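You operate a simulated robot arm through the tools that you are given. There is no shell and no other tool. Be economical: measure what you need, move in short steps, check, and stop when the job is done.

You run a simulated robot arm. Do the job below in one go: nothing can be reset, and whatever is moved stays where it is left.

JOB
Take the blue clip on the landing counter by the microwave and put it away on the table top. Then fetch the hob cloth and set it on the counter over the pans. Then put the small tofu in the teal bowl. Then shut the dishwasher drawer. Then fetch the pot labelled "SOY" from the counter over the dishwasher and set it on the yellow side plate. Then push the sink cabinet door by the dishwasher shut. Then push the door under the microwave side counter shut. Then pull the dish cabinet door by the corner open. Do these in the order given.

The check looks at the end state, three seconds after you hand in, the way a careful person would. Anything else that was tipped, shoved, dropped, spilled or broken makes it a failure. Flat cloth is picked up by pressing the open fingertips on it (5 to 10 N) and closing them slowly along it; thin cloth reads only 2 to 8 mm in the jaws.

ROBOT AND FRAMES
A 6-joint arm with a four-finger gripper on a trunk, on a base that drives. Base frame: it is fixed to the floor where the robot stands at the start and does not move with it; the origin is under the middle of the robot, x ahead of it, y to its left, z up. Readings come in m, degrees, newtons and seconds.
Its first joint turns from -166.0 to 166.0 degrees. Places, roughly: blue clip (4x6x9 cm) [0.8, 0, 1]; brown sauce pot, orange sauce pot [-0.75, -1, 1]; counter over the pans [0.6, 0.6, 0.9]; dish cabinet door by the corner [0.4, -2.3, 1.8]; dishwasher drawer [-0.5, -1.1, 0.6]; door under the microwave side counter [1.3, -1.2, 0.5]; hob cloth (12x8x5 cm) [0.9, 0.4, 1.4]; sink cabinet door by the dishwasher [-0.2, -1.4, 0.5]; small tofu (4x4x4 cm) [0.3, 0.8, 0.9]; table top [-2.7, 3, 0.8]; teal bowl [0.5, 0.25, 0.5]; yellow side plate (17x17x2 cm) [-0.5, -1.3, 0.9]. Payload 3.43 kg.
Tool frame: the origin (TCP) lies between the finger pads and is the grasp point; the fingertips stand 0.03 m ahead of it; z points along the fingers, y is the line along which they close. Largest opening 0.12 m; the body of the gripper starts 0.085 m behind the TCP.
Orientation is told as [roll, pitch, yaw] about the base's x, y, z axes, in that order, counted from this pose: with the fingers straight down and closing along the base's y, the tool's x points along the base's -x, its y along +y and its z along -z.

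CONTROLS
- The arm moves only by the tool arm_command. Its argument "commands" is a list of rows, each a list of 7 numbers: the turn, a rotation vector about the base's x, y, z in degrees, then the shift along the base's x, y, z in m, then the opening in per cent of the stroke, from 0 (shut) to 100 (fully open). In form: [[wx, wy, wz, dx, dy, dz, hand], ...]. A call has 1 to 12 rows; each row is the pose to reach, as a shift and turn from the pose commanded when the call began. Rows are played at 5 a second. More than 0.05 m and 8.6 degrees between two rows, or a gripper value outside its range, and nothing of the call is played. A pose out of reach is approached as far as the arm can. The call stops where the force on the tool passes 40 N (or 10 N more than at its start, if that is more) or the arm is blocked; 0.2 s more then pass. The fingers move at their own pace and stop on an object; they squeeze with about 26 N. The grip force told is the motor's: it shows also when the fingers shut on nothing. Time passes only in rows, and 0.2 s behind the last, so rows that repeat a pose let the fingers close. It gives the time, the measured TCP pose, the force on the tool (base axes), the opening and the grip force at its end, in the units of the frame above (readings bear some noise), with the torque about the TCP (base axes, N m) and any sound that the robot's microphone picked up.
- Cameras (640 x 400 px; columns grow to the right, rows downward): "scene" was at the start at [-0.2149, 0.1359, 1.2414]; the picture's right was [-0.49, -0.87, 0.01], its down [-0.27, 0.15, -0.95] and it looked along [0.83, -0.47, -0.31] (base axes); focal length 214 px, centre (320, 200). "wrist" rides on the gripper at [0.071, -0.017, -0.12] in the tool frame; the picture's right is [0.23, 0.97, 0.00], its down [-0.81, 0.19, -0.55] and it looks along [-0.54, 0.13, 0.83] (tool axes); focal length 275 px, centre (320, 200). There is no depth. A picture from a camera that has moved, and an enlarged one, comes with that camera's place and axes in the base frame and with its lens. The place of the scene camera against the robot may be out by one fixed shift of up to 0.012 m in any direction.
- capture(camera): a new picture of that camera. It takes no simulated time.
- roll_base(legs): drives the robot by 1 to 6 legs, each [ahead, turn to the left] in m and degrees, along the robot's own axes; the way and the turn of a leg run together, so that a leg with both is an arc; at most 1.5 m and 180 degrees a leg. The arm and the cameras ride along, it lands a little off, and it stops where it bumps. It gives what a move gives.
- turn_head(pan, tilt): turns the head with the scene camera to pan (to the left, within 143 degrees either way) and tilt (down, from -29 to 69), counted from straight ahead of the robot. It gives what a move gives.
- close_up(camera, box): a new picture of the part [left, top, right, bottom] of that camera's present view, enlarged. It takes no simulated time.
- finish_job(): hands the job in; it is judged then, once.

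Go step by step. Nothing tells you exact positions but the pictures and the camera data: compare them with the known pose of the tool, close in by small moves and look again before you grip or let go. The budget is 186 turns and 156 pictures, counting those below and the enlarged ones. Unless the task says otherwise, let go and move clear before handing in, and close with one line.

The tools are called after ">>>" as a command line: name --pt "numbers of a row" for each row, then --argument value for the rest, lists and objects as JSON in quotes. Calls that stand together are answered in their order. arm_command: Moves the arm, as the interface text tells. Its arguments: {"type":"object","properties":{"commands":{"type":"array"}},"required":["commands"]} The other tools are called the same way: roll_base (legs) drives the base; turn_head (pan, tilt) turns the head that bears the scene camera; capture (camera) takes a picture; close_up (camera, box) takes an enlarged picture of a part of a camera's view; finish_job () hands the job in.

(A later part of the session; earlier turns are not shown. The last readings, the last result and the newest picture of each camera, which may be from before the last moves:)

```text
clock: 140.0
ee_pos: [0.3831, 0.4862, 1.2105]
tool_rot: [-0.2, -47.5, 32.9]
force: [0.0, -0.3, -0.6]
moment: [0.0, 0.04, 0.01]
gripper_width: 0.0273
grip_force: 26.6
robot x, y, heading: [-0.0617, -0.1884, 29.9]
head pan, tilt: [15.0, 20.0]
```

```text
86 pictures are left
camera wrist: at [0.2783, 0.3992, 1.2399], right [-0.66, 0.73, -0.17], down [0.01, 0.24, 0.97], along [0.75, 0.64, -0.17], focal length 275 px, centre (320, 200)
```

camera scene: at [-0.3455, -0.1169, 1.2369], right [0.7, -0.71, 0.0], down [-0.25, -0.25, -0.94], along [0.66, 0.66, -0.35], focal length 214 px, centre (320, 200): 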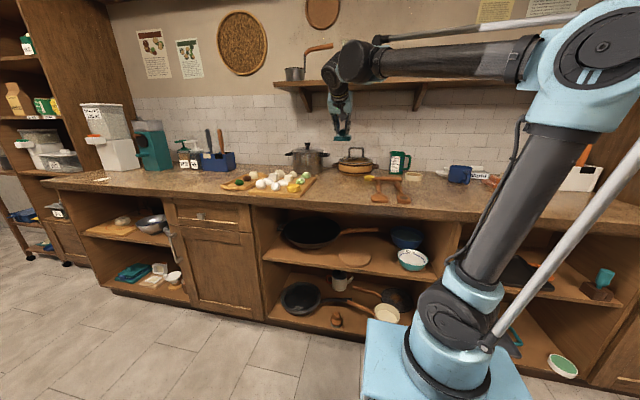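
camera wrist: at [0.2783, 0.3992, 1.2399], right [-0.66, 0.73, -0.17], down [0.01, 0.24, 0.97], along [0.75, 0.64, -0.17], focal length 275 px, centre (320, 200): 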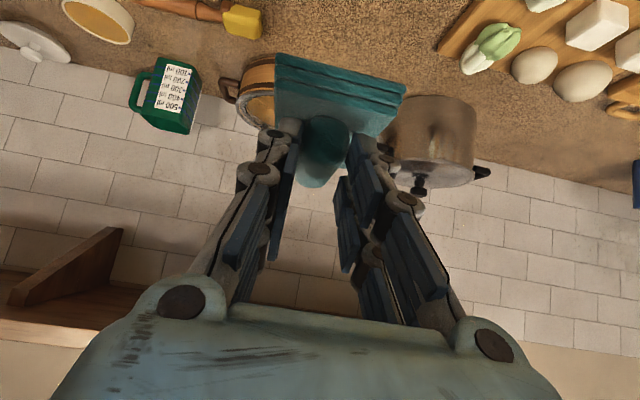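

>>> arm_command --pt "0 0 0 0 0 -0.045 0" --pt "0 0 0 0 0 -0.09 0" --pt "0 0 0 0 0 -0.135 0" --pt "0 0 0 0 0 -0.175 0" --pt "-0.5 0.8 0 0 0 -0.2 0"

>>> close_up --camera "scene" --box '[240, 110, 420, 220]'

>>> capture --camera "wrist"

```text
clock: 141.2
ee_pos: [0.382, 0.4852, 1.0118]
tool_rot: [-0.3, -46.6, 32.8]
force: [0.8, -0.2, -1.0]
moment: [-0.03, 0.03, 0.03]
gripper_width: 0.0271
grip_force: 26.4
robot x, y, heading: [-0.0604, -0.1919, 29.6]
head pan, tilt: [15.0, 20.0]
```

```text
3.56 times, centred on (330, 165) of scene
camera zoom: at [-0.3456, -0.1169, 1.2368], right [0.7, -0.71, 0.0], down [-0.25, -0.25, -0.94], along [0.66, 0.66, -0.35], focal length 763 px, centre (284, 324)
```

zoom: 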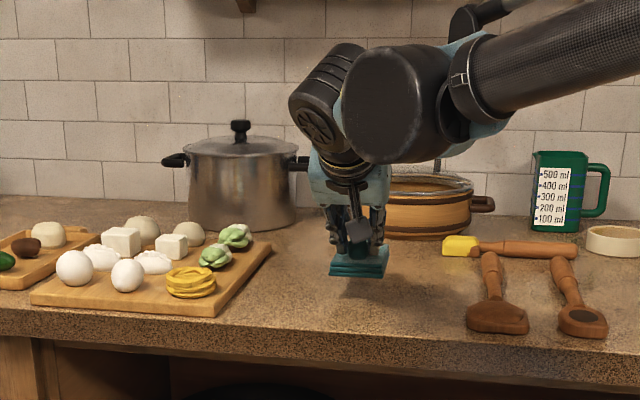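

```text
84 pictures are left
camera wrist: at [0.2767, 0.3995, 1.0431], right [-0.66, 0.73, -0.17], down [0.03, 0.25, 0.97], along [0.75, 0.63, -0.18], focal length 275 px, centre (320, 200)
```

wrist: 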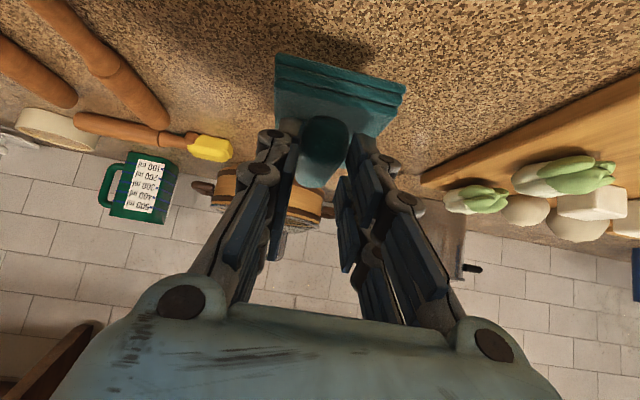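

>>> arm_command --pt "0 0 0 0 0 -0.02 0" --pt "0 0 0 0 0 -0.032 0" --pt "0 0 0 0 0 -0.036 0" --pt "0 0 0 0 0 -0.04 0"

>>> close_up --camera "scene" --box '[300, 130, 400, 200]'

```text
clock: 142.2
ee_pos: [0.3723, 0.4816, 0.9835]
tool_rot: [-0.4, -47.3, 33.2]
force: [0.0, 0.9, -1.4]
moment: [-0.05, 0.08, -0.05]
gripper_width: 0.0272
grip_force: 25.8
robot x, y, heading: [-0.0607, -0.1947, 29.7]
head pan, tilt: [15.0, 20.0]
stopped in row 4: the force on the tool passed its limit at 44 N (the readings are from after the stop); the commanded pose is now the measured one
```

```text
5.71 times, centred on (350, 165) of scene
camera zoom: at [-0.3452, -0.1163, 1.2368], right [0.7, -0.71, 0.0], down [-0.25, -0.25, -0.94], along [0.66, 0.66, -0.35], focal length 1226 px, centre (149, 400)
```

zoom: 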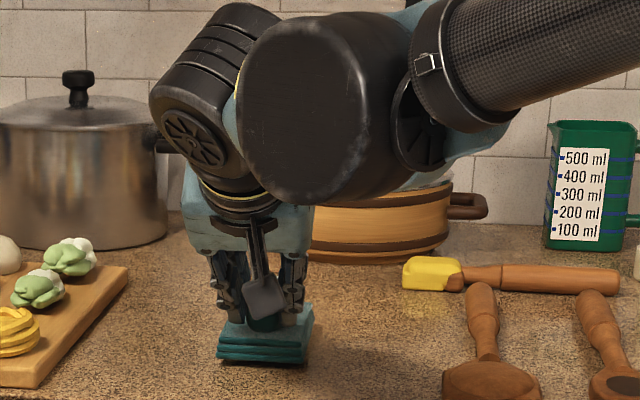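

Contact felt, then relaxed slightly up. I ease down a few mm and release, then retract backward-up.

>>> arm_command --pt "0 0 0 0 0 -0.003 0" --pt "0 0 0 0 0 -0.006 0" --pt "0 0 0 0 0 -0.006 15" --pt "0 0 0 0 0 -0.006 35" --pt "0 0 0 0 0 -0.006 50" --pt "0 0 0 0 0 -0.006 50"

>>> capture --camera "wrist"

```text
clock: 143.6
ee_pos: [0.3723, 0.4817, 0.9781]
tool_rot: [-0.3, -47.4, 33.1]
force: [0.8, -0.3, -0.2]
moment: [-0.01, 0.01, -0.01]
gripper_width: 0.06
grip_force: 0.0
robot x, y, heading: [-0.0611, -0.1879, 29.8]
head pan, tilt: [15.0, 20.0]
```

```text
82 pictures are left
camera wrist: at [0.2669, 0.3943, 1.0073], right [-0.66, 0.73, -0.17], down [0.01, 0.24, 0.97], along [0.75, 0.64, -0.17], focal length 275 px, centre (320, 200)
```

wrist: 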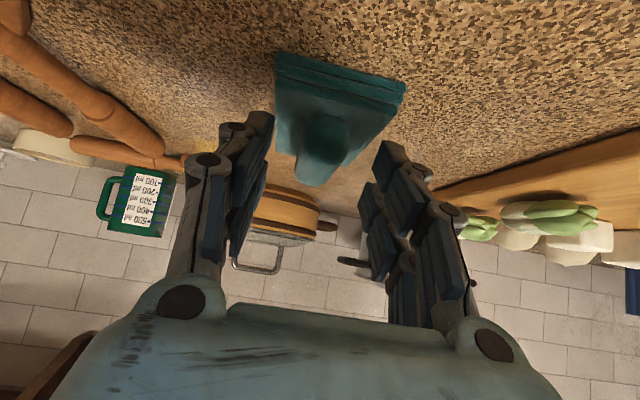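

Cloth released flat on the counter. I retract back-up along the tool and return the tool to vertical.

>>> arm_command --pt "0 0 0 -0.025 -0.016 0.025 50" --pt "0 0 0 -0.05 -0.032 0.055 50" --pt "0 0 0 -0.05 -0.032 0.1 50" --pt "0 0 0 -0.05 -0.032 0.145 50" --pt "0 0 0 -0.05 -0.032 0.19 50" --pt "-4.2 6.8 0 -0.06 -0.05 0.22 50" --pt "-8.4 13.5 0 -0.06 -0.08 0.24 50" --pt "-12.5 20 0 -0.06 -0.11 0.25 50" --pt "-16.7 26.7 0 -0.06 -0.14 0.25 50" --pt "-20.8 33.3 0 -0.06 -0.17 0.25 50" --pt "-25 40 0 -0.06 -0.2 0.25 50"

>>> capture --camera "scene"

```text
clock: 146.0
ee_pos: [0.3162, 0.2795, 1.2281]
tool_rot: [0.5, -0.2, 32.9]
force: [0.4, -1.0, 0.0]
moment: [-0.02, -0.01, 0.02]
gripper_width: 0.0599
grip_force: 0.0
robot x, y, heading: [-0.06, -0.1921, 29.8]
head pan, tilt: [15.0, 20.0]
```

```text
81 pictures are left
camera scene: at [-0.3456, -0.117, 1.2368], right [0.7, -0.71, 0.0], down [-0.25, -0.25, -0.94], along [0.66, 0.66, -0.35], focal length 214 px, centre (320, 200)
```

scene: 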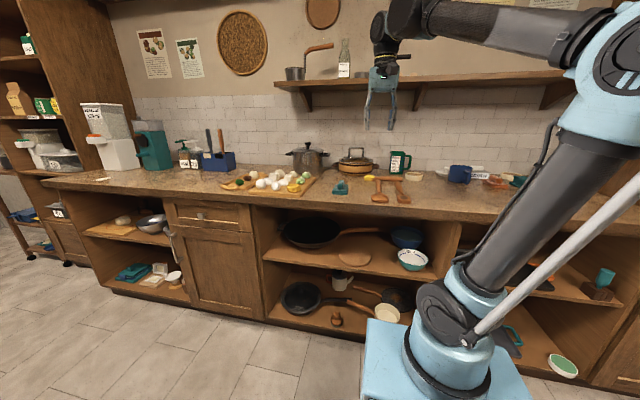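

>>> roll_base --legs '[[0, 92], [0.33, 0], [0, -90]]'

>>> turn_head --pan 0 --tilt 30

>>> capture --camera "scene"

>>> close_up --camera "scene" --box '[220, 100, 400, 210]'

```text
clock: 157.1
ee_pos: [0.0896, 0.5816, 1.2277]
tool_rot: [0.4, -0.3, 37.6]
force: [0.6, -0.4, 0.5]
moment: [0.0, -0.04, 0.0]
gripper_width: 0.06
grip_force: 0.1
robot x, y, heading: [-0.2547, 0.093, 34.6]
head pan, tilt: [15.0, 20.0]
```

```text
clock: 157.8
ee_pos: [0.0769, 0.5738, 1.234]
tool_rot: [0.4, -0.9, 37.7]
force: [-1.2, -0.4, 0.3]
moment: [-0.05, -0.02, 0.04]
gripper_width: 0.0599
grip_force: 0.0
robot x, y, heading: [-0.2528, 0.0882, 34.7]
head pan, tilt: [0.0, 30.0]
```

```text
80 pictures are left
camera scene: at [-0.5298, 0.1193, 1.2208], right [0.57, -0.82, 0.0], down [-0.42, -0.29, -0.86], along [0.71, 0.49, -0.51], focal length 214 px, centre (320, 200)
```

scene: 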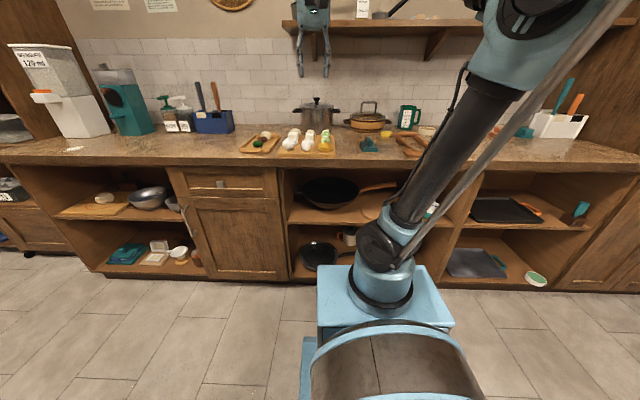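

```text
3.56 times, centred on (310, 155) of scene
camera zoom: at [-0.5298, 0.1193, 1.2208], right [0.57, -0.82, 0.0], down [-0.42, -0.29, -0.86], along [0.71, 0.49, -0.51], focal length 763 px, centre (356, 360)
```

zoom: 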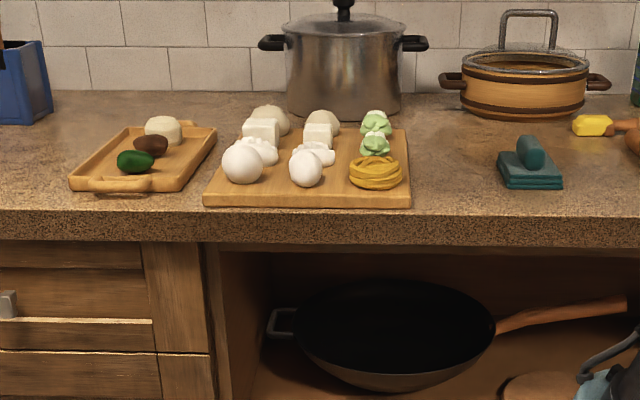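

The left column items are the larger ones, so the small tofu is the right-hand cube near (0.305,0.775). I move above it.

>>> arm_command --pt "0 0 -1 0.032 0.028 0 65" --pt "0 0 -2 0.064 0.056 0 65" --pt "0 0 -3 0.096 0.084 0 65" --pt "0 0 -4 0.128 0.112 0 65" --pt "0 0.5 -5 0.16 0.14 -0.02 65" --pt "0 0.9 -5.5 0.192 0.168 -0.04 65" --pt "0 0.9 -5.5 0.223 0.196 -0.06 65" --pt "0 0.9 -5.5 0.223 0.196 -0.1 65" --pt "0 0.9 -5.5 0.223 0.196 -0.13 65"

>>> capture --camera "wrist"

```text
clock: 159.8
ee_pos: [0.2975, 0.7675, 1.1016]
tool_rot: [0.9, -0.3, 32.2]
force: [0.2, 0.0, -0.2]
moment: [0.02, -0.02, -0.02]
gripper_width: 0.0779
grip_force: 0.1
robot x, y, heading: [-0.2528, 0.093, 34.6]
head pan, tilt: [0.0, 30.0]
```

```text
78 pictures are left
camera wrist: at [0.2475, 0.7144, 1.2231], right [-0.71, 0.7, 0.01], down [0.59, 0.59, 0.56], along [0.38, 0.41, -0.83], focal length 275 px, centre (320, 200)
```

wrist: 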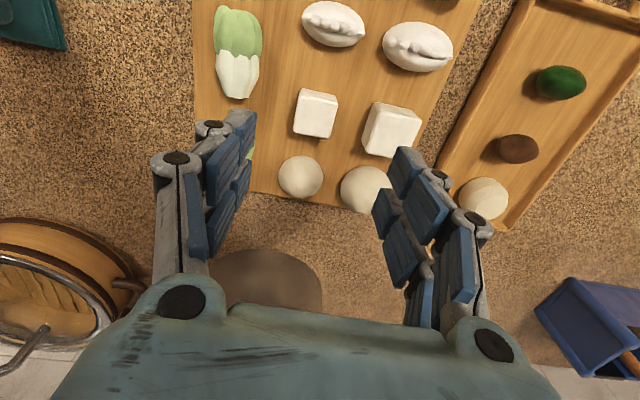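

>>> arm_command --pt "0 0 0 0.006 0.006 -0.03 50" --pt "0 0 0 0.006 0.006 -0.07 50" --pt "0 0 0 0.006 0.006 -0.11 50" --pt "0 0 0 0.006 0.006 -0.138 50" --pt "0 0 0 0.006 0.006 -0.138 40" --pt "0 0 0 0.006 0.006 -0.138 30" --pt "0 0 0 0.006 0.006 -0.138 25" --pt "0 0 0 0.006 0.006 -0.138 25"

>>> capture --camera "wrist"

```text
clock: 161.6
ee_pos: [0.307, 0.775, 0.9673]
tool_rot: [0.9, -0.3, 32.3]
force: [-1.0, -0.4, -0.6]
moment: [-0.01, 0.01, 0.01]
gripper_width: 0.037
grip_force: 25.6
robot x, y, heading: [-0.252, 0.09, 34.9]
head pan, tilt: [0.0, 30.0]
```

```text
77 pictures are left
camera wrist: at [0.2563, 0.7228, 1.0883], right [-0.71, 0.7, 0.01], down [0.59, 0.59, 0.56], along [0.38, 0.41, -0.83], focal length 275 px, centre (320, 200)
```

wrist: 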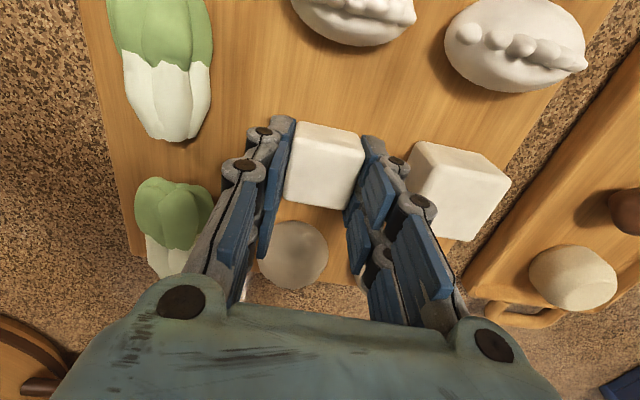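

Tofu gripped. Lift and bring it out in front of the counter.

>>> arm_command --pt "0 0 0 0 0 0.045 25" --pt "0 0 0 0 0 0.09 25" --pt "0 0 0 0 0 0.135 25" --pt "0 0 0 0 0 0.18 25" --pt "0 0 0 -0.02 -0.045 0.18 25" --pt "0 0 0 -0.04 -0.09 0.18 25" --pt "0 0 0 -0.06 -0.135 0.18 25" --pt "0 0 0 -0.08 -0.18 0.18 25" --pt "0 0 0 -0.09 -0.228 0.18 25" --pt "0 0 0 -0.09 -0.275 0.18 25" --pt "0 0 0 -0.09 -0.32 0.18 25" --pt "0 0 0 -0.09 -0.365 0.18 25"

>>> turn_head --pan -10 --tilt 35

>>> capture --camera "scene"

>>> capture --camera "wrist"

```text
clock: 164.2
ee_pos: [0.2154, 0.4069, 1.1467]
tool_rot: [0.9, -0.2, 32.2]
force: [0.5, -0.1, 0.1]
moment: [0.01, 0.01, -0.02]
gripper_width: 0.037
grip_force: 25.9
robot x, y, heading: [-0.252, 0.0927, 34.7]
head pan, tilt: [0.0, 30.0]
```

```text
clock: 165.0
ee_pos: [0.2164, 0.4072, 1.1488]
tool_rot: [0.8, -0.2, 32.2]
force: [0.0, -0.4, -0.3]
moment: [-0.05, 0.02, -0.02]
gripper_width: 0.0368
grip_force: 25.9
robot x, y, heading: [-0.2533, 0.0875, 34.6]
head pan, tilt: [-10.0, 35.0]
```

```text
76 pictures are left
camera scene: at [-0.5243, 0.1046, 1.213], right [0.42, -0.91, 0.0], down [-0.53, -0.25, -0.81], along [0.74, 0.34, -0.58], focal length 214 px, centre (320, 200)
```

scene: 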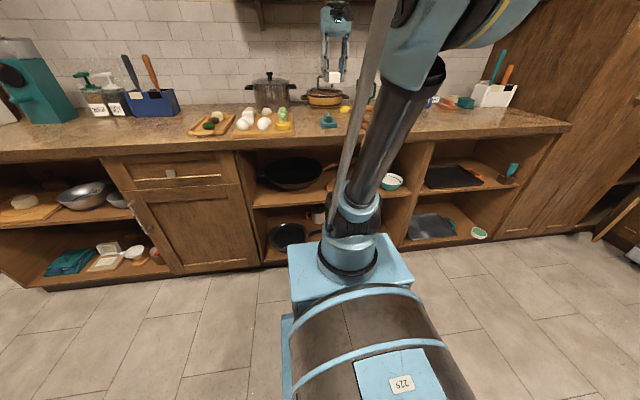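

```text
75 pictures are left
camera wrist: at [0.1655, 0.3548, 1.2677], right [-0.71, 0.7, 0.01], down [0.59, 0.59, 0.56], along [0.38, 0.41, -0.83], focal length 275 px, centre (320, 200)
```

wrist: 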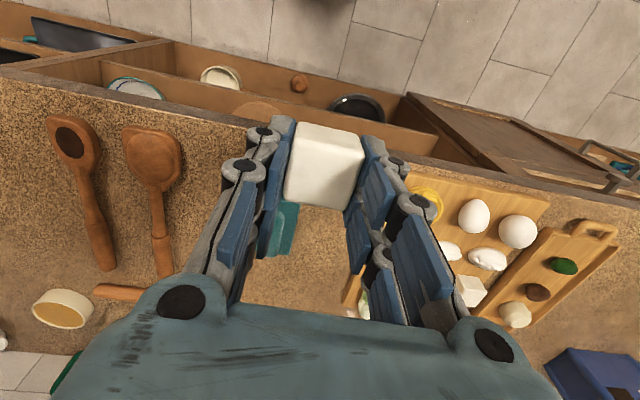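

The bowl's rim is around (0.54,0.17,0.62) on the upper shelf. I bring the hand in front of it.

>>> arm_command --pt "0 0 0 0.008 -0.043 0 25" --pt "0 0 0 0.016 -0.086 0 25" --pt "0 0 0 0.023 -0.13 0 25" --pt "0 0 0 0.031 -0.173 0 25" --pt "0 0 0 0.039 -0.216 0 25" --pt "0 0 0 0.047 -0.26 0 25" --pt "0 0 0 0.055 -0.303 0 25" --pt "0 0 0 0.062 -0.346 0 25" --pt "0 0 0 0.07 -0.39 0 25" --pt "0 0 0 0.07 -0.39 -0.045 25" --pt "0 0 0 0.07 -0.39 -0.09 25" --pt "0 0 0 0.07 -0.39 -0.135 25"

>>> arm_command --pt "4.3 -6.8 0 0 0 -0.03 25" --pt "8.5 -13.6 0 0 0 -0.06 25" --pt "12.8 -20.4 0 0 0 -0.09 25" --pt "17 -27.2 0 0 0 -0.12 25" --pt "21.3 -34 0 0 0 -0.15 25" --pt "25.5 -40.8 0 0 0 -0.18 25" --pt "26.5 -42.4 0 0 0 -0.22 25" --pt "26.5 -42.4 0 0 0 -0.26 25"

>>> capture --camera "wrist"

>>> capture --camera "scene"

```text
clock: 167.6
ee_pos: [0.2856, 0.0214, 1.0107]
tool_rot: [0.9, -0.1, 32.2]
force: [0.1, 0.4, 0.0]
moment: [0.02, 0.01, -0.01]
gripper_width: 0.0369
grip_force: 25.8
robot x, y, heading: [-0.2544, 0.0902, 34.7]
head pan, tilt: [-10.0, 35.0]
```

```text
clock: 169.4
ee_pos: [0.2861, 0.02, 0.7513]
tool_rot: [0.6, -50.3, 32.4]
force: [-0.6, 0.9, -0.2]
moment: [-0.02, 0.0, 0.0]
gripper_width: 0.037
grip_force: 26.3
robot x, y, heading: [-0.255, 0.0907, 34.6]
head pan, tilt: [-10.0, 35.0]
```

```text
74 pictures are left
camera wrist: at [0.1785, -0.0677, 0.7737], right [-0.65, 0.74, -0.17], down [-0.02, 0.21, 0.98], along [0.76, 0.64, -0.12], focal length 275 px, centre (320, 200)
```

wrist: 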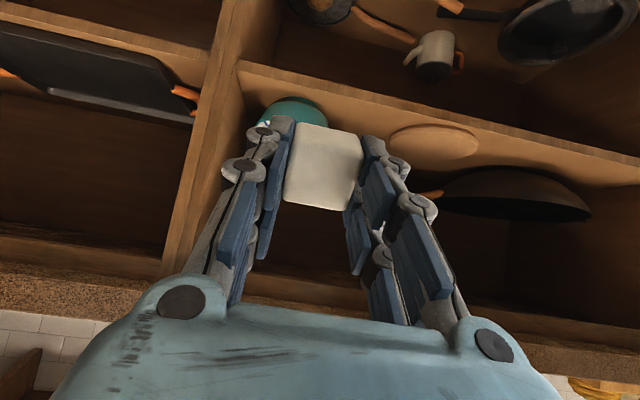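

```text
73 pictures are left
camera scene: at [-0.5243, 0.1046, 1.213], right [0.42, -0.91, 0.0], down [-0.53, -0.25, -0.81], along [0.74, 0.34, -0.58], focal length 214 px, centre (320, 200)
```

scene: 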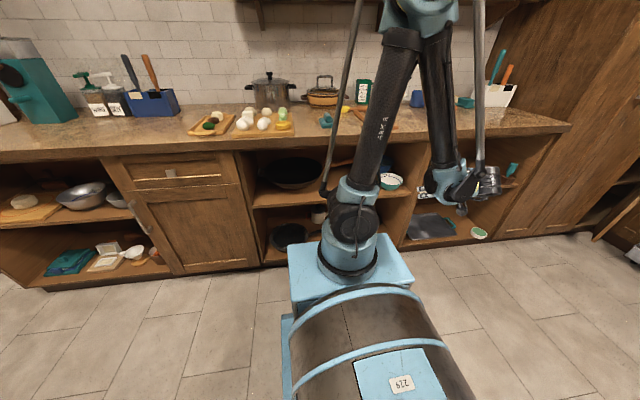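

>>> arm_command --pt "0 0 0 0.035 0.02 0 25" --pt "0 0 0 0.07 0.04 0 25" --pt "0 0 0 0.105 0.06 0 25" --pt "0 0 0 0.14 0.08 0 25" --pt "0 0 0 0.165 0.095 0 25"

>>> capture --camera "wrist"

>>> close_up --camera "scene" --box '[340, 110, 540, 250]'

```text
clock: 170.6
ee_pos: [0.448, 0.1157, 0.7508]
tool_rot: [0.6, -50.2, 32.4]
force: [0.6, 0.2, 0.5]
moment: [0.0, 0.04, 0.01]
gripper_width: 0.0366
grip_force: 25.6
robot x, y, heading: [-0.2536, 0.0939, 34.7]
head pan, tilt: [-10.0, 35.0]
```

```text
72 pictures are left
camera wrist: at [0.3415, 0.0282, 0.7735], right [-0.65, 0.74, -0.17], down [-0.02, 0.21, 0.98], along [0.76, 0.64, -0.12], focal length 275 px, centre (320, 200)
```

wrist: 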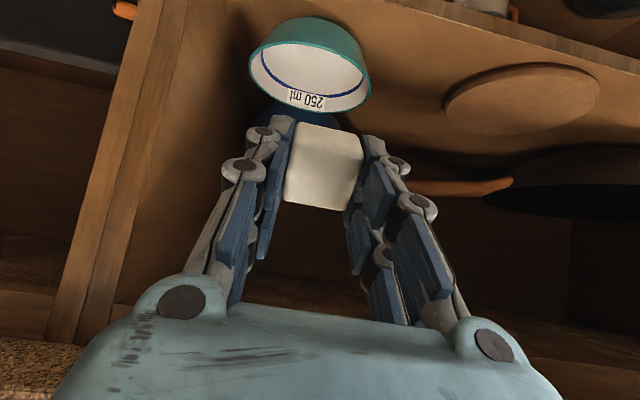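

```text
2.86 times, centred on (440, 180) of scene
camera zoom: at [-0.5243, 0.1046, 1.213], right [0.42, -0.91, 0.0], down [-0.53, -0.25, -0.81], along [0.74, 0.34, -0.58], focal length 613 px, centre (-23, 257)
```

zoom: 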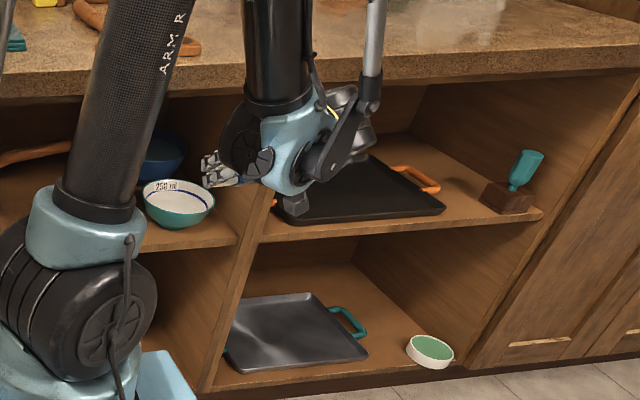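

Bowl rim centre works out to ≈(0.58,0.184,0.61), 13 cm wide. I advance over it and lower in.

>>> arm_command --pt "0 0 0 0.03 0.015 -0.01 25" --pt "0 0 0 0.06 0.03 -0.025 25" --pt "0 0 0 0.09 0.045 -0.04 25" --pt "0 0 0 0.11 0.055 -0.05 25" --pt "0 0 0 0.11 0.055 -0.065 25"

>>> capture --camera "wrist"

>>> close_up --camera "scene" --box '[340, 130, 480, 230]'

```text
clock: 171.8
ee_pos: [0.5592, 0.1694, 0.6847]
tool_rot: [0.7, -50.2, 32.4]
force: [-0.4, 0.0, 0.3]
moment: [-0.01, 0.03, -0.01]
gripper_width: 0.0372
grip_force: 26.2
robot x, y, heading: [-0.2518, 0.0888, 34.6]
head pan, tilt: [-10.0, 35.0]
```

```text
70 pictures are left
camera wrist: at [0.4519, 0.0816, 0.7081], right [-0.65, 0.74, -0.17], down [-0.02, 0.21, 0.98], along [0.76, 0.64, -0.12], focal length 275 px, centre (320, 200)
```

wrist: 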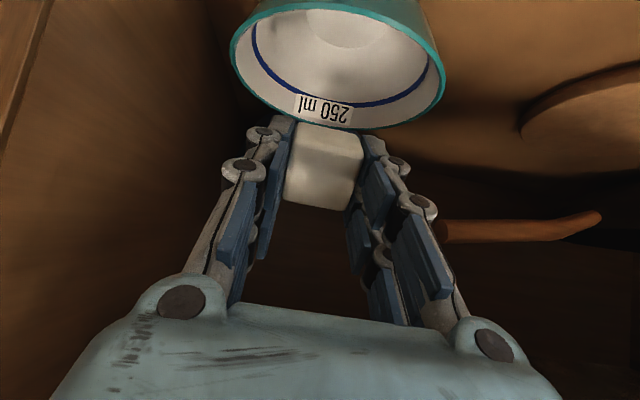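

```text
4.00 times, centred on (410, 180) of scene
camera zoom: at [-0.5242, 0.1046, 1.213], right [0.42, -0.91, 0.0], down [-0.53, -0.25, -0.81], along [0.74, 0.34, -0.58], focal length 858 px, centre (-40, 280)
```

zoom: 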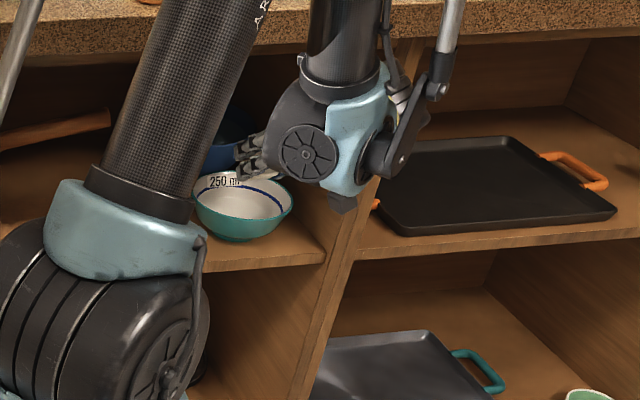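

>>> arm_command --pt "0 0 0 0 0 -0.02 25" --pt "0 0 0 0 0 -0.04 25" --pt "0 0 0 0 0 -0.04 35" --pt "0 0 0 0 0 -0.04 46" --pt "0 0 0 0 0 -0.04 50" --pt "0 0 0 0 0 -0.01 50" --pt "0 0 0 0 0 0.025 50" --pt "0 0 0 -0.025 -0.015 0.05 50" --pt "0 0 0 -0.06 -0.035 0.065 50" --pt "0 0 0 -0.1 -0.055 0.065 50"

>>> capture --camera "wrist"

```text
clock: 174.0
ee_pos: [0.4546, 0.1134, 0.752]
tool_rot: [0.5, -50.2, 32.4]
force: [0.6, 0.0, -0.9]
moment: [0.0, 0.02, 0.0]
gripper_width: 0.06
grip_force: 0.1
robot x, y, heading: [-0.2497, 0.0885, 34.8]
head pan, tilt: [-10.0, 35.0]
```

```text
68 pictures are left
camera wrist: at [0.3486, 0.025, 0.774], right [-0.65, 0.74, -0.17], down [-0.02, 0.21, 0.98], along [0.76, 0.64, -0.12], focal length 275 px, centre (320, 200)
```

wrist: 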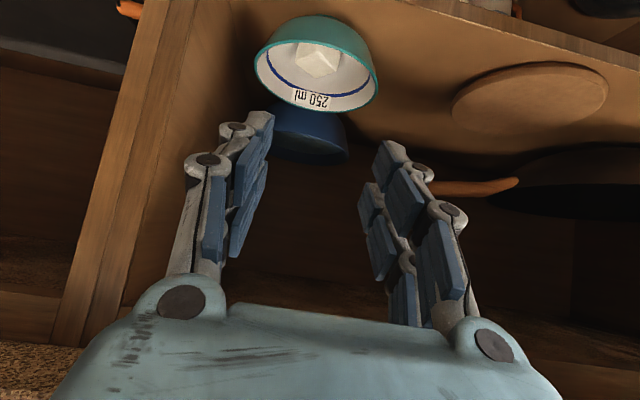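

The tofu sits in the teal bowl. I retract the hand out and up before driving to the dishwasher side.

>>> arm_command --pt "0 0 0 -0.04 -0.025 0 50" --pt "0 0 0 -0.08 -0.05 0 50" --pt "0 0 0 -0.12 -0.075 0 40" --pt "0 0 0 -0.16 -0.1 0 20" --pt "0 0 0 -0.2 -0.12 0.01 0" --pt "0 0 0 -0.2 -0.11 0.055 0" --pt "0 0 0 -0.2 -0.08 0.09 0" --pt "0 0 0 -0.2 -0.05 0.125 0" --pt "0 0 0 -0.2 -0.02 0.16 0" --pt "0 0 0 -0.2 0.01 0.195 0" --pt "0 0 0 -0.2 0.05 0.22 0"

>>> turn_head --pan -120 --tilt 30

>>> capture --camera "scene"

```text
clock: 176.4
ee_pos: [0.2616, 0.1663, 0.9678]
tool_rot: [0.6, -50.3, 32.4]
force: [-0.4, 0.4, 1.1]
moment: [-0.02, 0.0, 0.02]
gripper_width: 0.0
grip_force: 26.1
robot x, y, heading: [-0.2542, 0.0913, 34.5]
head pan, tilt: [-10.0, 35.0]
```

```text
clock: 178.2
ee_pos: [0.2602, 0.1657, 0.9676]
tool_rot: [0.6, -50.3, 32.4]
force: [0.0, 1.0, -0.7]
moment: [-0.01, 0.01, 0.0]
gripper_width: 0.0002
grip_force: 26.2
robot x, y, heading: [-0.2492, 0.0901, 34.4]
head pan, tilt: [-120.0, 30.0]
```

```text
67 pictures are left
camera scene: at [-0.5966, -0.0223, 1.2225], right [-1.0, -0.08, 0.01], down [-0.05, 0.49, -0.87], along [0.07, -0.87, -0.49], focal length 214 px, centre (320, 200)
```

scene: 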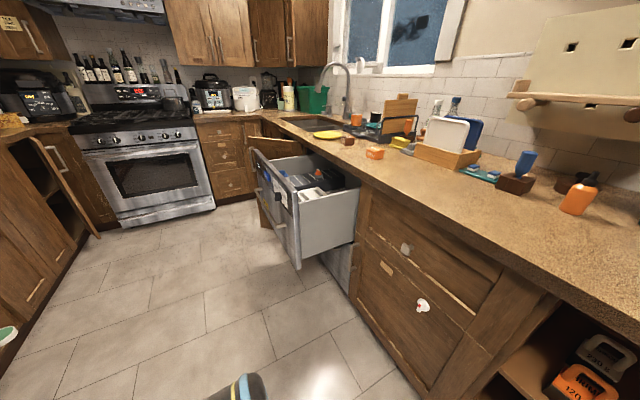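

The drawer's front panel spans s≈(-0.46,-0.69)…(-0.09,-1.28), z 0.47–0.84, standing out ~0.3 m. I drive in front of it and face it.

>>> roll_base --legs '[[0, -91.5], [0.87, 0], [0, -91]]'

>>> turn_head --pan 0 --tilt 30

>>> capture --camera "scene"

>>> capture --camera "wrist"

```text
clock: 191.9
ee_pos: [-0.3079, -0.6842, 0.9667]
tool_rot: [0.6, -50.2, -153.5]
force: [0.5, -0.4, -0.3]
moment: [-0.01, 0.01, 0.01]
gripper_width: 0.0001
grip_force: 25.6
robot x, y, heading: [0.2172, -0.6709, -151.1]
head pan, tilt: [-120.0, 30.0]
```

```text
clock: 193.9
ee_pos: [-0.2988, -0.6806, 0.9724]
tool_rot: [0.6, -51.0, -153.4]
force: [-0.2, -0.6, -0.4]
moment: [0.01, -0.03, 0.01]
gripper_width: 0.0001
grip_force: 26.6
robot x, y, heading: [0.2135, -0.6719, -151.0]
head pan, tilt: [0.0, 30.0]
```

```text
66 pictures are left
camera scene: at [0.4833, -0.7471, 1.2207], right [-0.48, 0.88, 0.0], down [0.45, 0.25, -0.86], along [-0.75, -0.41, -0.51], focal length 214 px, centre (320, 200)
```

scene: 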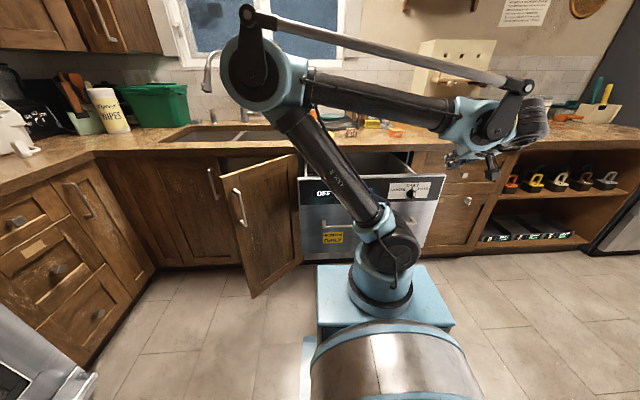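

```text
65 pictures are left
camera wrist: at [-0.1826, -0.6002, 0.9941], right [0.57, -0.8, -0.17], down [0.01, -0.2, 0.98], along [-0.82, -0.56, -0.11], focal length 275 px, centre (320, 200)
```

wrist: 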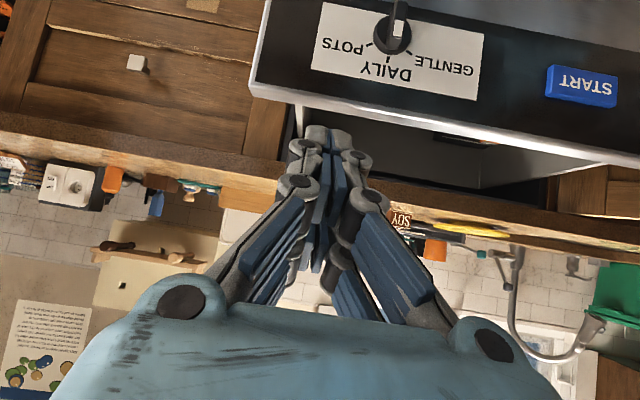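

I position the closed fist in front of the panel centre, below the controls and above the handle.

>>> arm_command --pt "0 0 1 0.01 -0.043 0 0" --pt "0 0 2 0.02 -0.086 0 0" --pt "0 0 3 0.03 -0.129 0 0" --pt "0 0 4 0.04 -0.172 0 0" --pt "0 0 5 0.04 -0.214 0 0" --pt "0 0 5 0.04 -0.214 -0.045 0" --pt "0 0 5 0.04 -0.214 -0.09 0" --pt "0 0 5 0.04 -0.214 -0.135 0" --pt "0 0 5 0.04 -0.214 -0.18 0" --pt "0 0 5 0.04 -0.214 -0.225 0" --pt "0 0 5 0.04 -0.214 -0.245 0"

>>> capture --camera "wrist"

>>> capture --camera "scene"

```text
clock: 195.5
ee_pos: [-0.3107, -0.8932, 0.9258]
tool_rot: [0.4, -52.5, -149.1]
force: [1.4, 0.5, 0.3]
moment: [0.03, 0.01, -0.05]
gripper_width: 0.0
grip_force: 33.6
out of reach, approached as far as the arm can: row 3, 4, 5, 6, 7
robot x, y, heading: [0.215, -0.6678, -151.5]
head pan, tilt: [0.0, 30.0]
stopped in row 7: the force on the tool passed its limit at 139 N (the readings are from after the stop); the commanded pose is now the measured one
```

```text
64 pictures are left
camera wrist: at [-0.1999, -0.8044, 0.9431], right [0.62, -0.76, -0.18], down [0.05, -0.19, 0.98], along [-0.78, -0.62, -0.08], focal length 275 px, centre (320, 200)
```

wrist: 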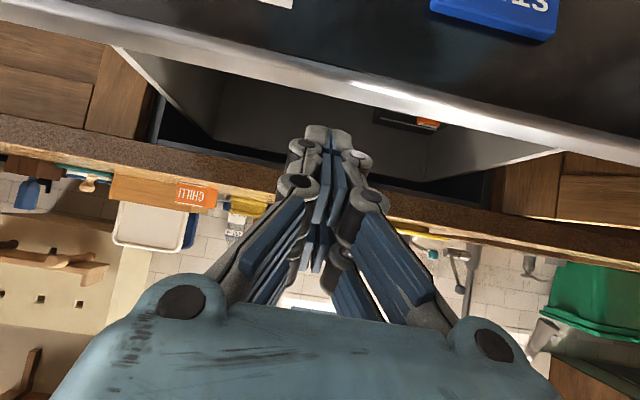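

```text
63 pictures are left
camera scene: at [0.4834, -0.7474, 1.2206], right [-0.48, 0.88, 0.0], down [0.45, 0.25, -0.86], along [-0.75, -0.41, -0.51], focal length 214 px, centre (320, 200)
```

scene: 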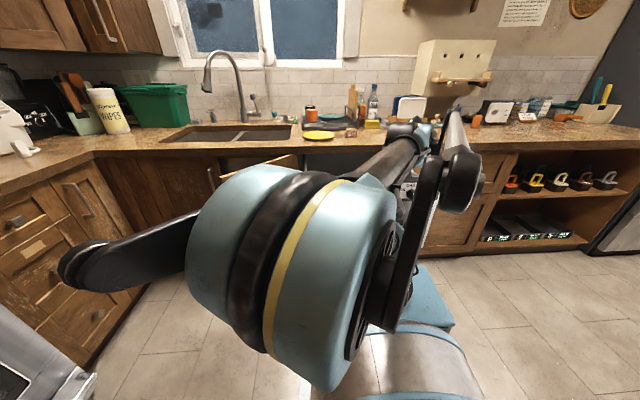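

The arm contorted near its reach limit and stopped on a hard contact. I raise gently and bring the tool back toward vertical, checking.

>>> arm_command --pt "0 0 0 0.01 0.006 0.03 0" --pt "3.6 -6 0 0.02 0.012 0.06 0" --pt "7.2 -12 0 0.02 0.012 0.09 0" --pt "10.8 -18 0 0.02 0.012 0.12 0"

>>> capture --camera "scene"

```text
clock: 196.5
ee_pos: [-0.2815, -0.8785, 1.0305]
tool_rot: [0.2, -31.4, -149.1]
force: [0.5, -0.1, 0.1]
moment: [-0.03, 0.01, 0.03]
gripper_width: 0.0002
grip_force: 33.4
out of reach, approached as far as the arm can: row 1, 2
robot x, y, heading: [0.2157, -0.6662, -151.6]
head pan, tilt: [0.0, 30.0]
```

```text
62 pictures are left
camera scene: at [0.4833, -0.7474, 1.2207], right [-0.48, 0.88, 0.0], down [0.45, 0.25, -0.86], along [-0.75, -0.41, -0.51], focal length 214 px, centre (320, 200)
```

scene: 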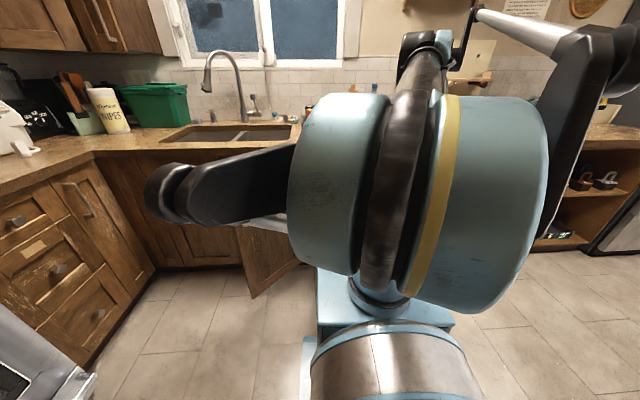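

>>> roll_base --legs '[[-0.11, 3]]'

>>> arm_command --pt "0 0 0 -0.005 -0.003 0 0" --pt "-1.5 2.5 0 -0.01 -0.006 0 0" --pt "-3 5 0 -0.015 -0.01 -0.02 0" --pt "-3 5 0 -0.015 -0.01 -0.06 0" --pt "-3 5 0 -0.015 -0.01 -0.1 0" --pt "-3 5 0 -0.015 -0.01 -0.14 0" --pt "-3 5 0 -0.015 -0.01 -0.18 0" --pt "-3 5 0 -0.015 -0.01 -0.22 0" --pt "-3 5 0 -0.015 -0.01 -0.26 0" --pt "-3 5 0 -0.015 -0.01 -0.29 0"

>>> capture --camera "wrist"

>>> capture --camera "scene"

```text
clock: 197.7
ee_pos: [-0.1737, -0.8466, 1.0314]
tool_rot: [0.3, -31.5, -146.2]
force: [-0.1, -0.2, 0.4]
moment: [-0.03, 0.02, -0.03]
gripper_width: 0.0
grip_force: 33.1
robot x, y, heading: [0.3118, -0.6121, -148.4]
head pan, tilt: [0.0, 30.0]
```

```text
clock: 199.9
ee_pos: [-0.1772, -0.8516, 0.7454]
tool_rot: [-0.2, -38.0, -146.0]
force: [0.0, 0.0, -0.4]
moment: [-0.01, 0.04, 0.01]
gripper_width: 0.0
grip_force: 33.6
robot x, y, heading: [0.3087, -0.6142, -148.2]
head pan, tilt: [0.0, 30.0]
```

```text
61 pictures are left
camera wrist: at [-0.0781, -0.7646, 0.7984], right [0.69, -0.71, -0.14], down [-0.14, -0.33, 0.93], along [-0.71, -0.63, -0.33], focal length 275 px, centre (320, 200)
```

wrist: 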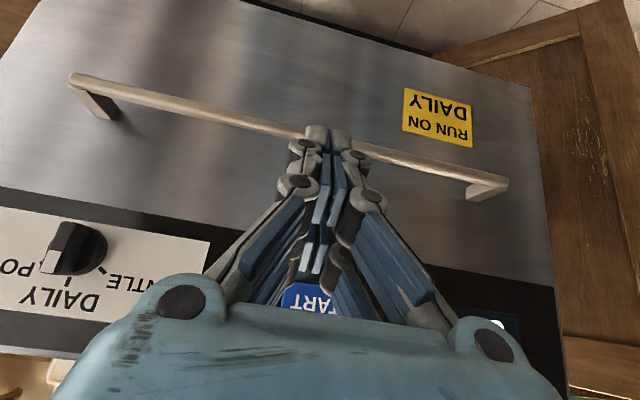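

```text
60 pictures are left
camera scene: at [0.5833, -0.6771, 1.2207], right [-0.53, 0.85, 0.0], down [0.43, 0.27, -0.86], along [-0.73, -0.45, -0.51], focal length 214 px, centre (320, 200)
```

scene: 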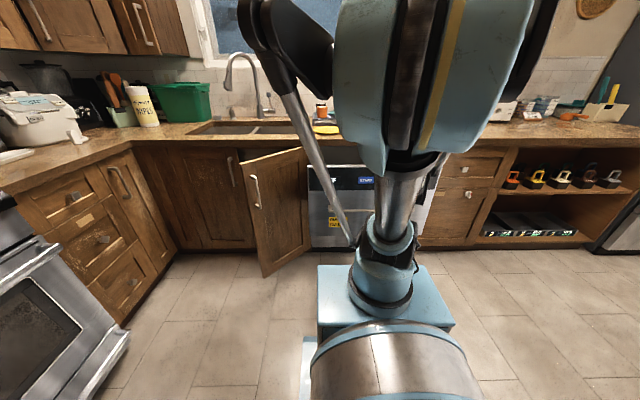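

Good centred view; handle is at z≈0.615, controls above 0.72. I push with the tip at z≈0.68.

>>> arm_command --pt "0 0 0 -0.02 -0.012 -0.03 0" --pt "0 0 0 -0.04 -0.025 -0.04 0" --pt "0 0 0 -0.075 -0.047 -0.04 0" --pt "0 0 0 -0.11 -0.069 -0.04 0" --pt "0 0 0 -0.13 -0.081 -0.04 0" --pt "0 0 0 -0.147 -0.092 -0.04 0" --pt "0 0 0 -0.164 -0.102 -0.04 0" --pt "0 0 0 -0.181 -0.113 -0.04 0" --pt "0 0 0 -0.198 -0.123 -0.04 0" --pt "0 0 0 -0.215 -0.134 -0.04 0"

>>> capture --camera "scene"

```text
clock: 202.1
ee_pos: [-0.3936, -0.9846, 0.7075]
tool_rot: [0.0, -38.0, -146.0]
force: [-0.8, -0.8, 0.7]
moment: [0.01, 0.02, 0.0]
gripper_width: 0.0001
grip_force: 33.3
robot x, y, heading: [0.3166, -0.6118, -148.2]
head pan, tilt: [0.0, 30.0]
```

```text
59 pictures are left
camera scene: at [0.5832, -0.6771, 1.2207], right [-0.53, 0.85, 0.0], down [0.43, 0.27, -0.86], along [-0.73, -0.45, -0.51], focal length 214 px, centre (320, 200)
```

scene: 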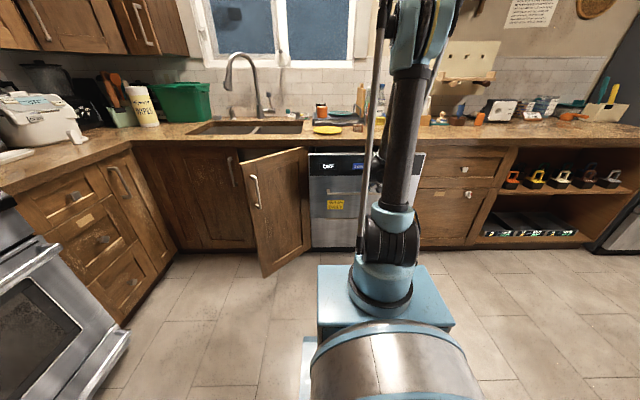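

The drawer is sliding in. Continue pushing.

>>> arm_command --pt "0 0 0 -0.017 -0.0106 0 0" --pt "0 0 0 -0.034 -0.0212 0 0" --pt "0 0 0 -0.051 -0.032 0 0" --pt "0 0 0 -0.068 -0.0424 0 0" --pt "0 0 0 -0.085 -0.053 0 0" --pt "0 0 0 -0.1 -0.0625 0 0" --pt "0 0 0 -0.115 -0.072 0 0" --pt "0 0 0 -0.13 -0.081 0 0" --pt "0 0 0 -0.145 -0.09 0 0" --pt "0 0 0 -0.16 -0.1 0 0"

>>> capture --camera "scene"

```text
clock: 203.9
ee_pos: [-0.5071, -1.0561, 0.7156]
tool_rot: [0.0, -38.3, -146.0]
force: [-2.6, -0.2, -0.9]
moment: [0.04, -0.06, 0.02]
gripper_width: 0.0
grip_force: 32.9
robot x, y, heading: [0.3095, -0.6149, -148.1]
head pan, tilt: [0.0, 30.0]
stopped in row 8: the force on the tool passed its limit at 74 N (the readings are from after the stop); the commanded pose is now the measured one
```

```text
58 pictures are left
camera scene: at [0.5824, -0.6775, 1.2209], right [-0.53, 0.85, 0.0], down [0.44, 0.27, -0.86], along [-0.73, -0.45, -0.51], focal length 214 px, centre (320, 200)
```

scene: 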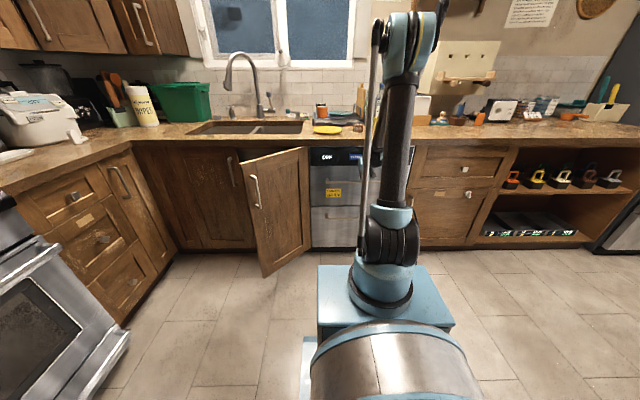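

>>> close_up --camera "scene" --box '[220, 100, 500, 270]'

>>> capture --camera "wrist"

```text
2.29 times, centred on (360, 185) of scene
camera zoom: at [0.5824, -0.6775, 1.2209], right [-0.53, 0.85, 0.0], down [0.44, 0.27, -0.86], along [-0.73, -0.45, -0.51], focal length 490 px, centre (229, 234)
```

zoom: 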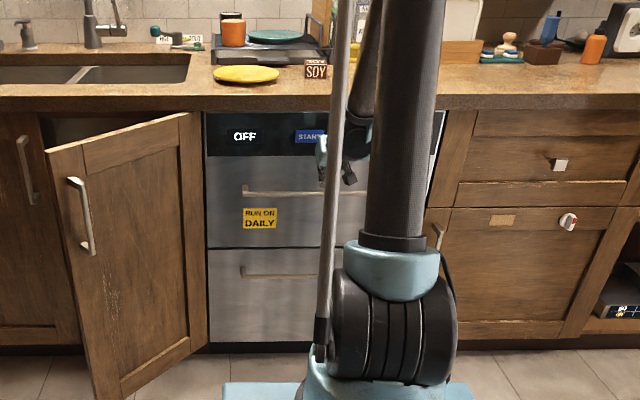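

```text
56 pictures are left
camera wrist: at [-0.4072, -0.9682, 0.7679], right [0.69, -0.71, -0.14], down [-0.14, -0.32, 0.94], along [-0.71, -0.63, -0.32], focal length 275 px, centre (320, 200)
```

wrist: 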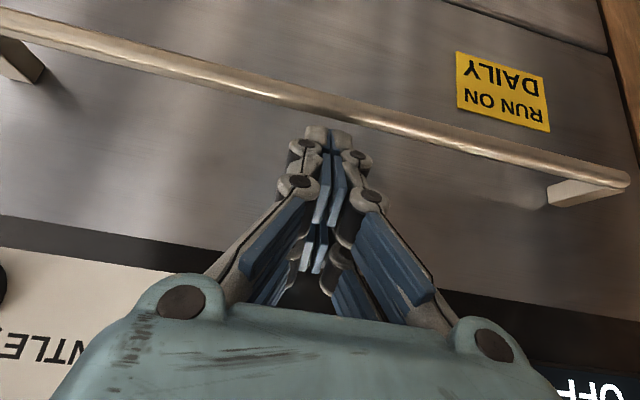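

The drawer is shut flush. Next: retract, then approach the counter where the brown "SOY" pot stands beside the yellow plate.

>>> arm_command --pt "0 0 0 0.035 0.022 0 0" --pt "0 0 0 0.07 0.044 0 0" --pt "0 0 0 0.105 0.066 0.02 10" --pt "0 0 0 0.14 0.088 0.04 30" --pt "0 0 0 0.17 0.105 0.07 50" --pt "3 -5 0 0.18 0.11 0.115 60" --pt "6.5 -10.5 0 0.18 0.11 0.16 60" --pt "10 -16 0 0.18 0.11 0.205 60" --pt "13.5 -21.5 0 0.18 0.11 0.25 60" --pt "17 -27 0 0.18 0.11 0.295 60" --pt "20.2 -32.3 0 0.18 0.11 0.34 60" --pt "20.2 -32.3 0 0.18 0.11 0.385 60"

>>> roll_base --legs '[[0.32, 0]]'

>>> capture --camera "scene"

>>> capture --camera "wrist"

```text
clock: 206.5
ee_pos: [-0.3258, -0.9475, 1.1017]
tool_rot: [1.1, -0.2, -146.5]
force: [-0.2, 0.0, 0.2]
moment: [0.0, 0.0, -0.04]
gripper_width: 0.0721
grip_force: 0.0
robot x, y, heading: [0.311, -0.6107, -148.0]
head pan, tilt: [0.0, 30.0]
```

```text
clock: 208.6
ee_pos: [-0.5986, -1.1225, 1.1011]
tool_rot: [1.1, -0.3, -146.2]
force: [-0.1, 0.2, 0.3]
moment: [-0.02, -0.02, 0.01]
gripper_width: 0.0718
grip_force: 0.2
robot x, y, heading: [0.036, -0.7822, -148.0]
head pan, tilt: [0.0, 30.0]
```

```text
55 pictures are left
camera scene: at [0.3084, -0.8466, 1.2207], right [-0.53, 0.85, 0.0], down [0.43, 0.27, -0.86], along [-0.73, -0.46, -0.51], focal length 214 px, centre (320, 200)
```

scene: 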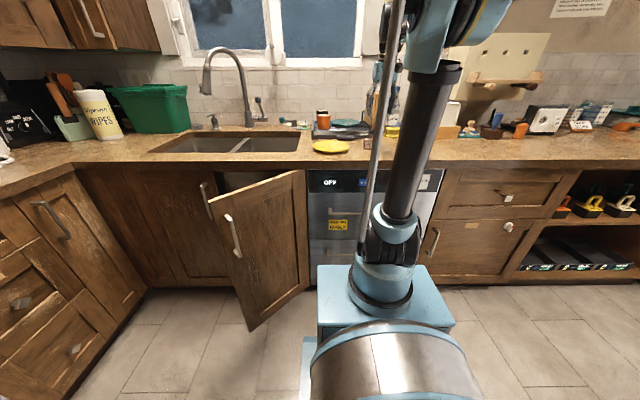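

```text
54 pictures are left
camera wrist: at [-0.5491, -1.0645, 1.2216], right [0.73, -0.68, 0.02], down [-0.57, -0.6, 0.56], along [-0.37, -0.42, -0.83], focal length 275 px, centre (320, 200)
```

wrist: 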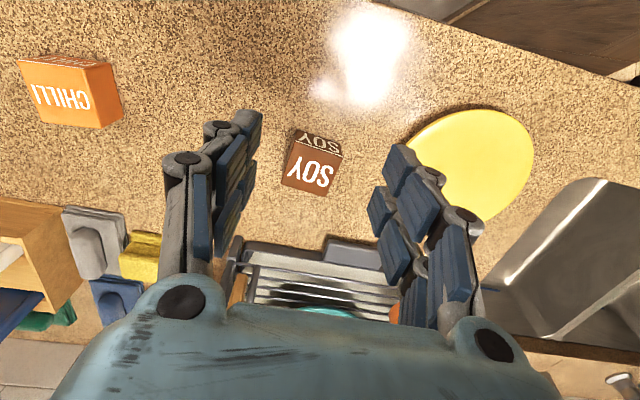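

The brown SOY pot's top is at about (-0.652,-1.167). I align over it and go lower to verify.

>>> arm_command --pt "0 0 1.5 -0.02 -0.016 0 75" --pt "0 0 3 -0.04 -0.032 -0.02 75" --pt "-1 0 4 -0.054 -0.0445 -0.04 75" --pt "-1 0 4 -0.054 -0.0445 -0.06 75"

>>> capture --camera "wrist"

```text
clock: 209.6
ee_pos: [-0.6396, -1.1599, 1.0505]
tool_rot: [1.9, -1.6, -142.2]
force: [-0.3, -0.4, 0.7]
moment: [0.01, -0.01, -0.03]
gripper_width: 0.0901
grip_force: 0.0
robot x, y, heading: [0.0358, -0.783, -148.0]
head pan, tilt: [0.0, 30.0]
```

```text
53 pictures are left
camera wrist: at [-0.594, -1.0958, 1.1695], right [0.78, -0.63, 0.03], down [-0.52, -0.63, 0.58], along [-0.35, -0.47, -0.81], focal length 275 px, centre (320, 200)
```

wrist: 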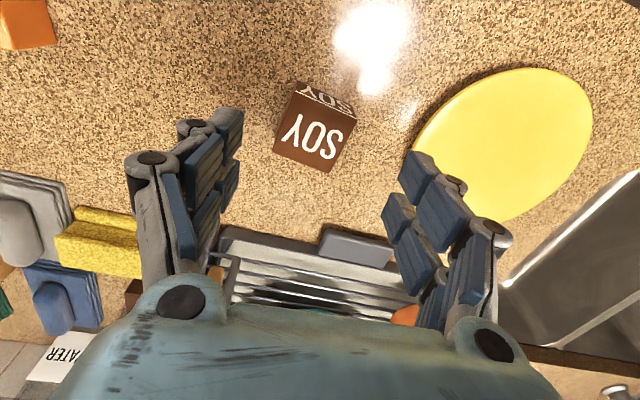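

>>> arm_command --pt "1.2 0 -2 -0.005 -0.003 -0.03 75" --pt "2.5 0 -4 -0.0095 -0.006 -0.06 75" --pt "2.5 0 -4 -0.0095 -0.006 -0.08 75"

>>> capture --camera "wrist"

```text
clock: 210.4
ee_pos: [-0.6502, -1.1656, 0.9687]
tool_rot: [-0.2, -0.1, -146.1]
force: [0.1, -0.1, -0.5]
moment: [0.04, 0.03, 0.02]
gripper_width: 0.0901
grip_force: 0.1
robot x, y, heading: [0.0386, -0.7853, -148.1]
head pan, tilt: [0.0, 30.0]
```

```text
52 pictures are left
camera wrist: at [-0.5993, -1.1104, 1.0895], right [0.73, -0.68, 0.0], down [-0.57, -0.61, 0.55], along [-0.38, -0.4, -0.83], focal length 275 px, centre (320, 200)
```

wrist: 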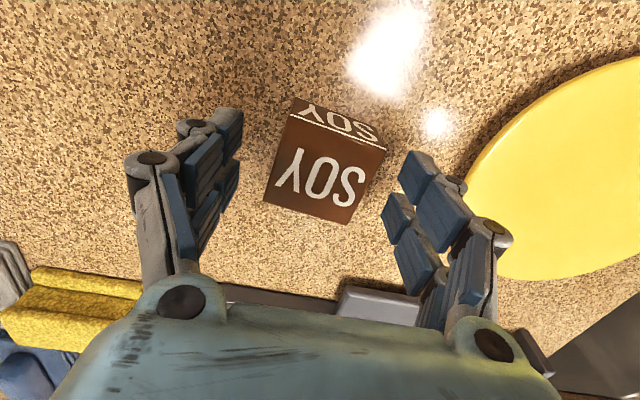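

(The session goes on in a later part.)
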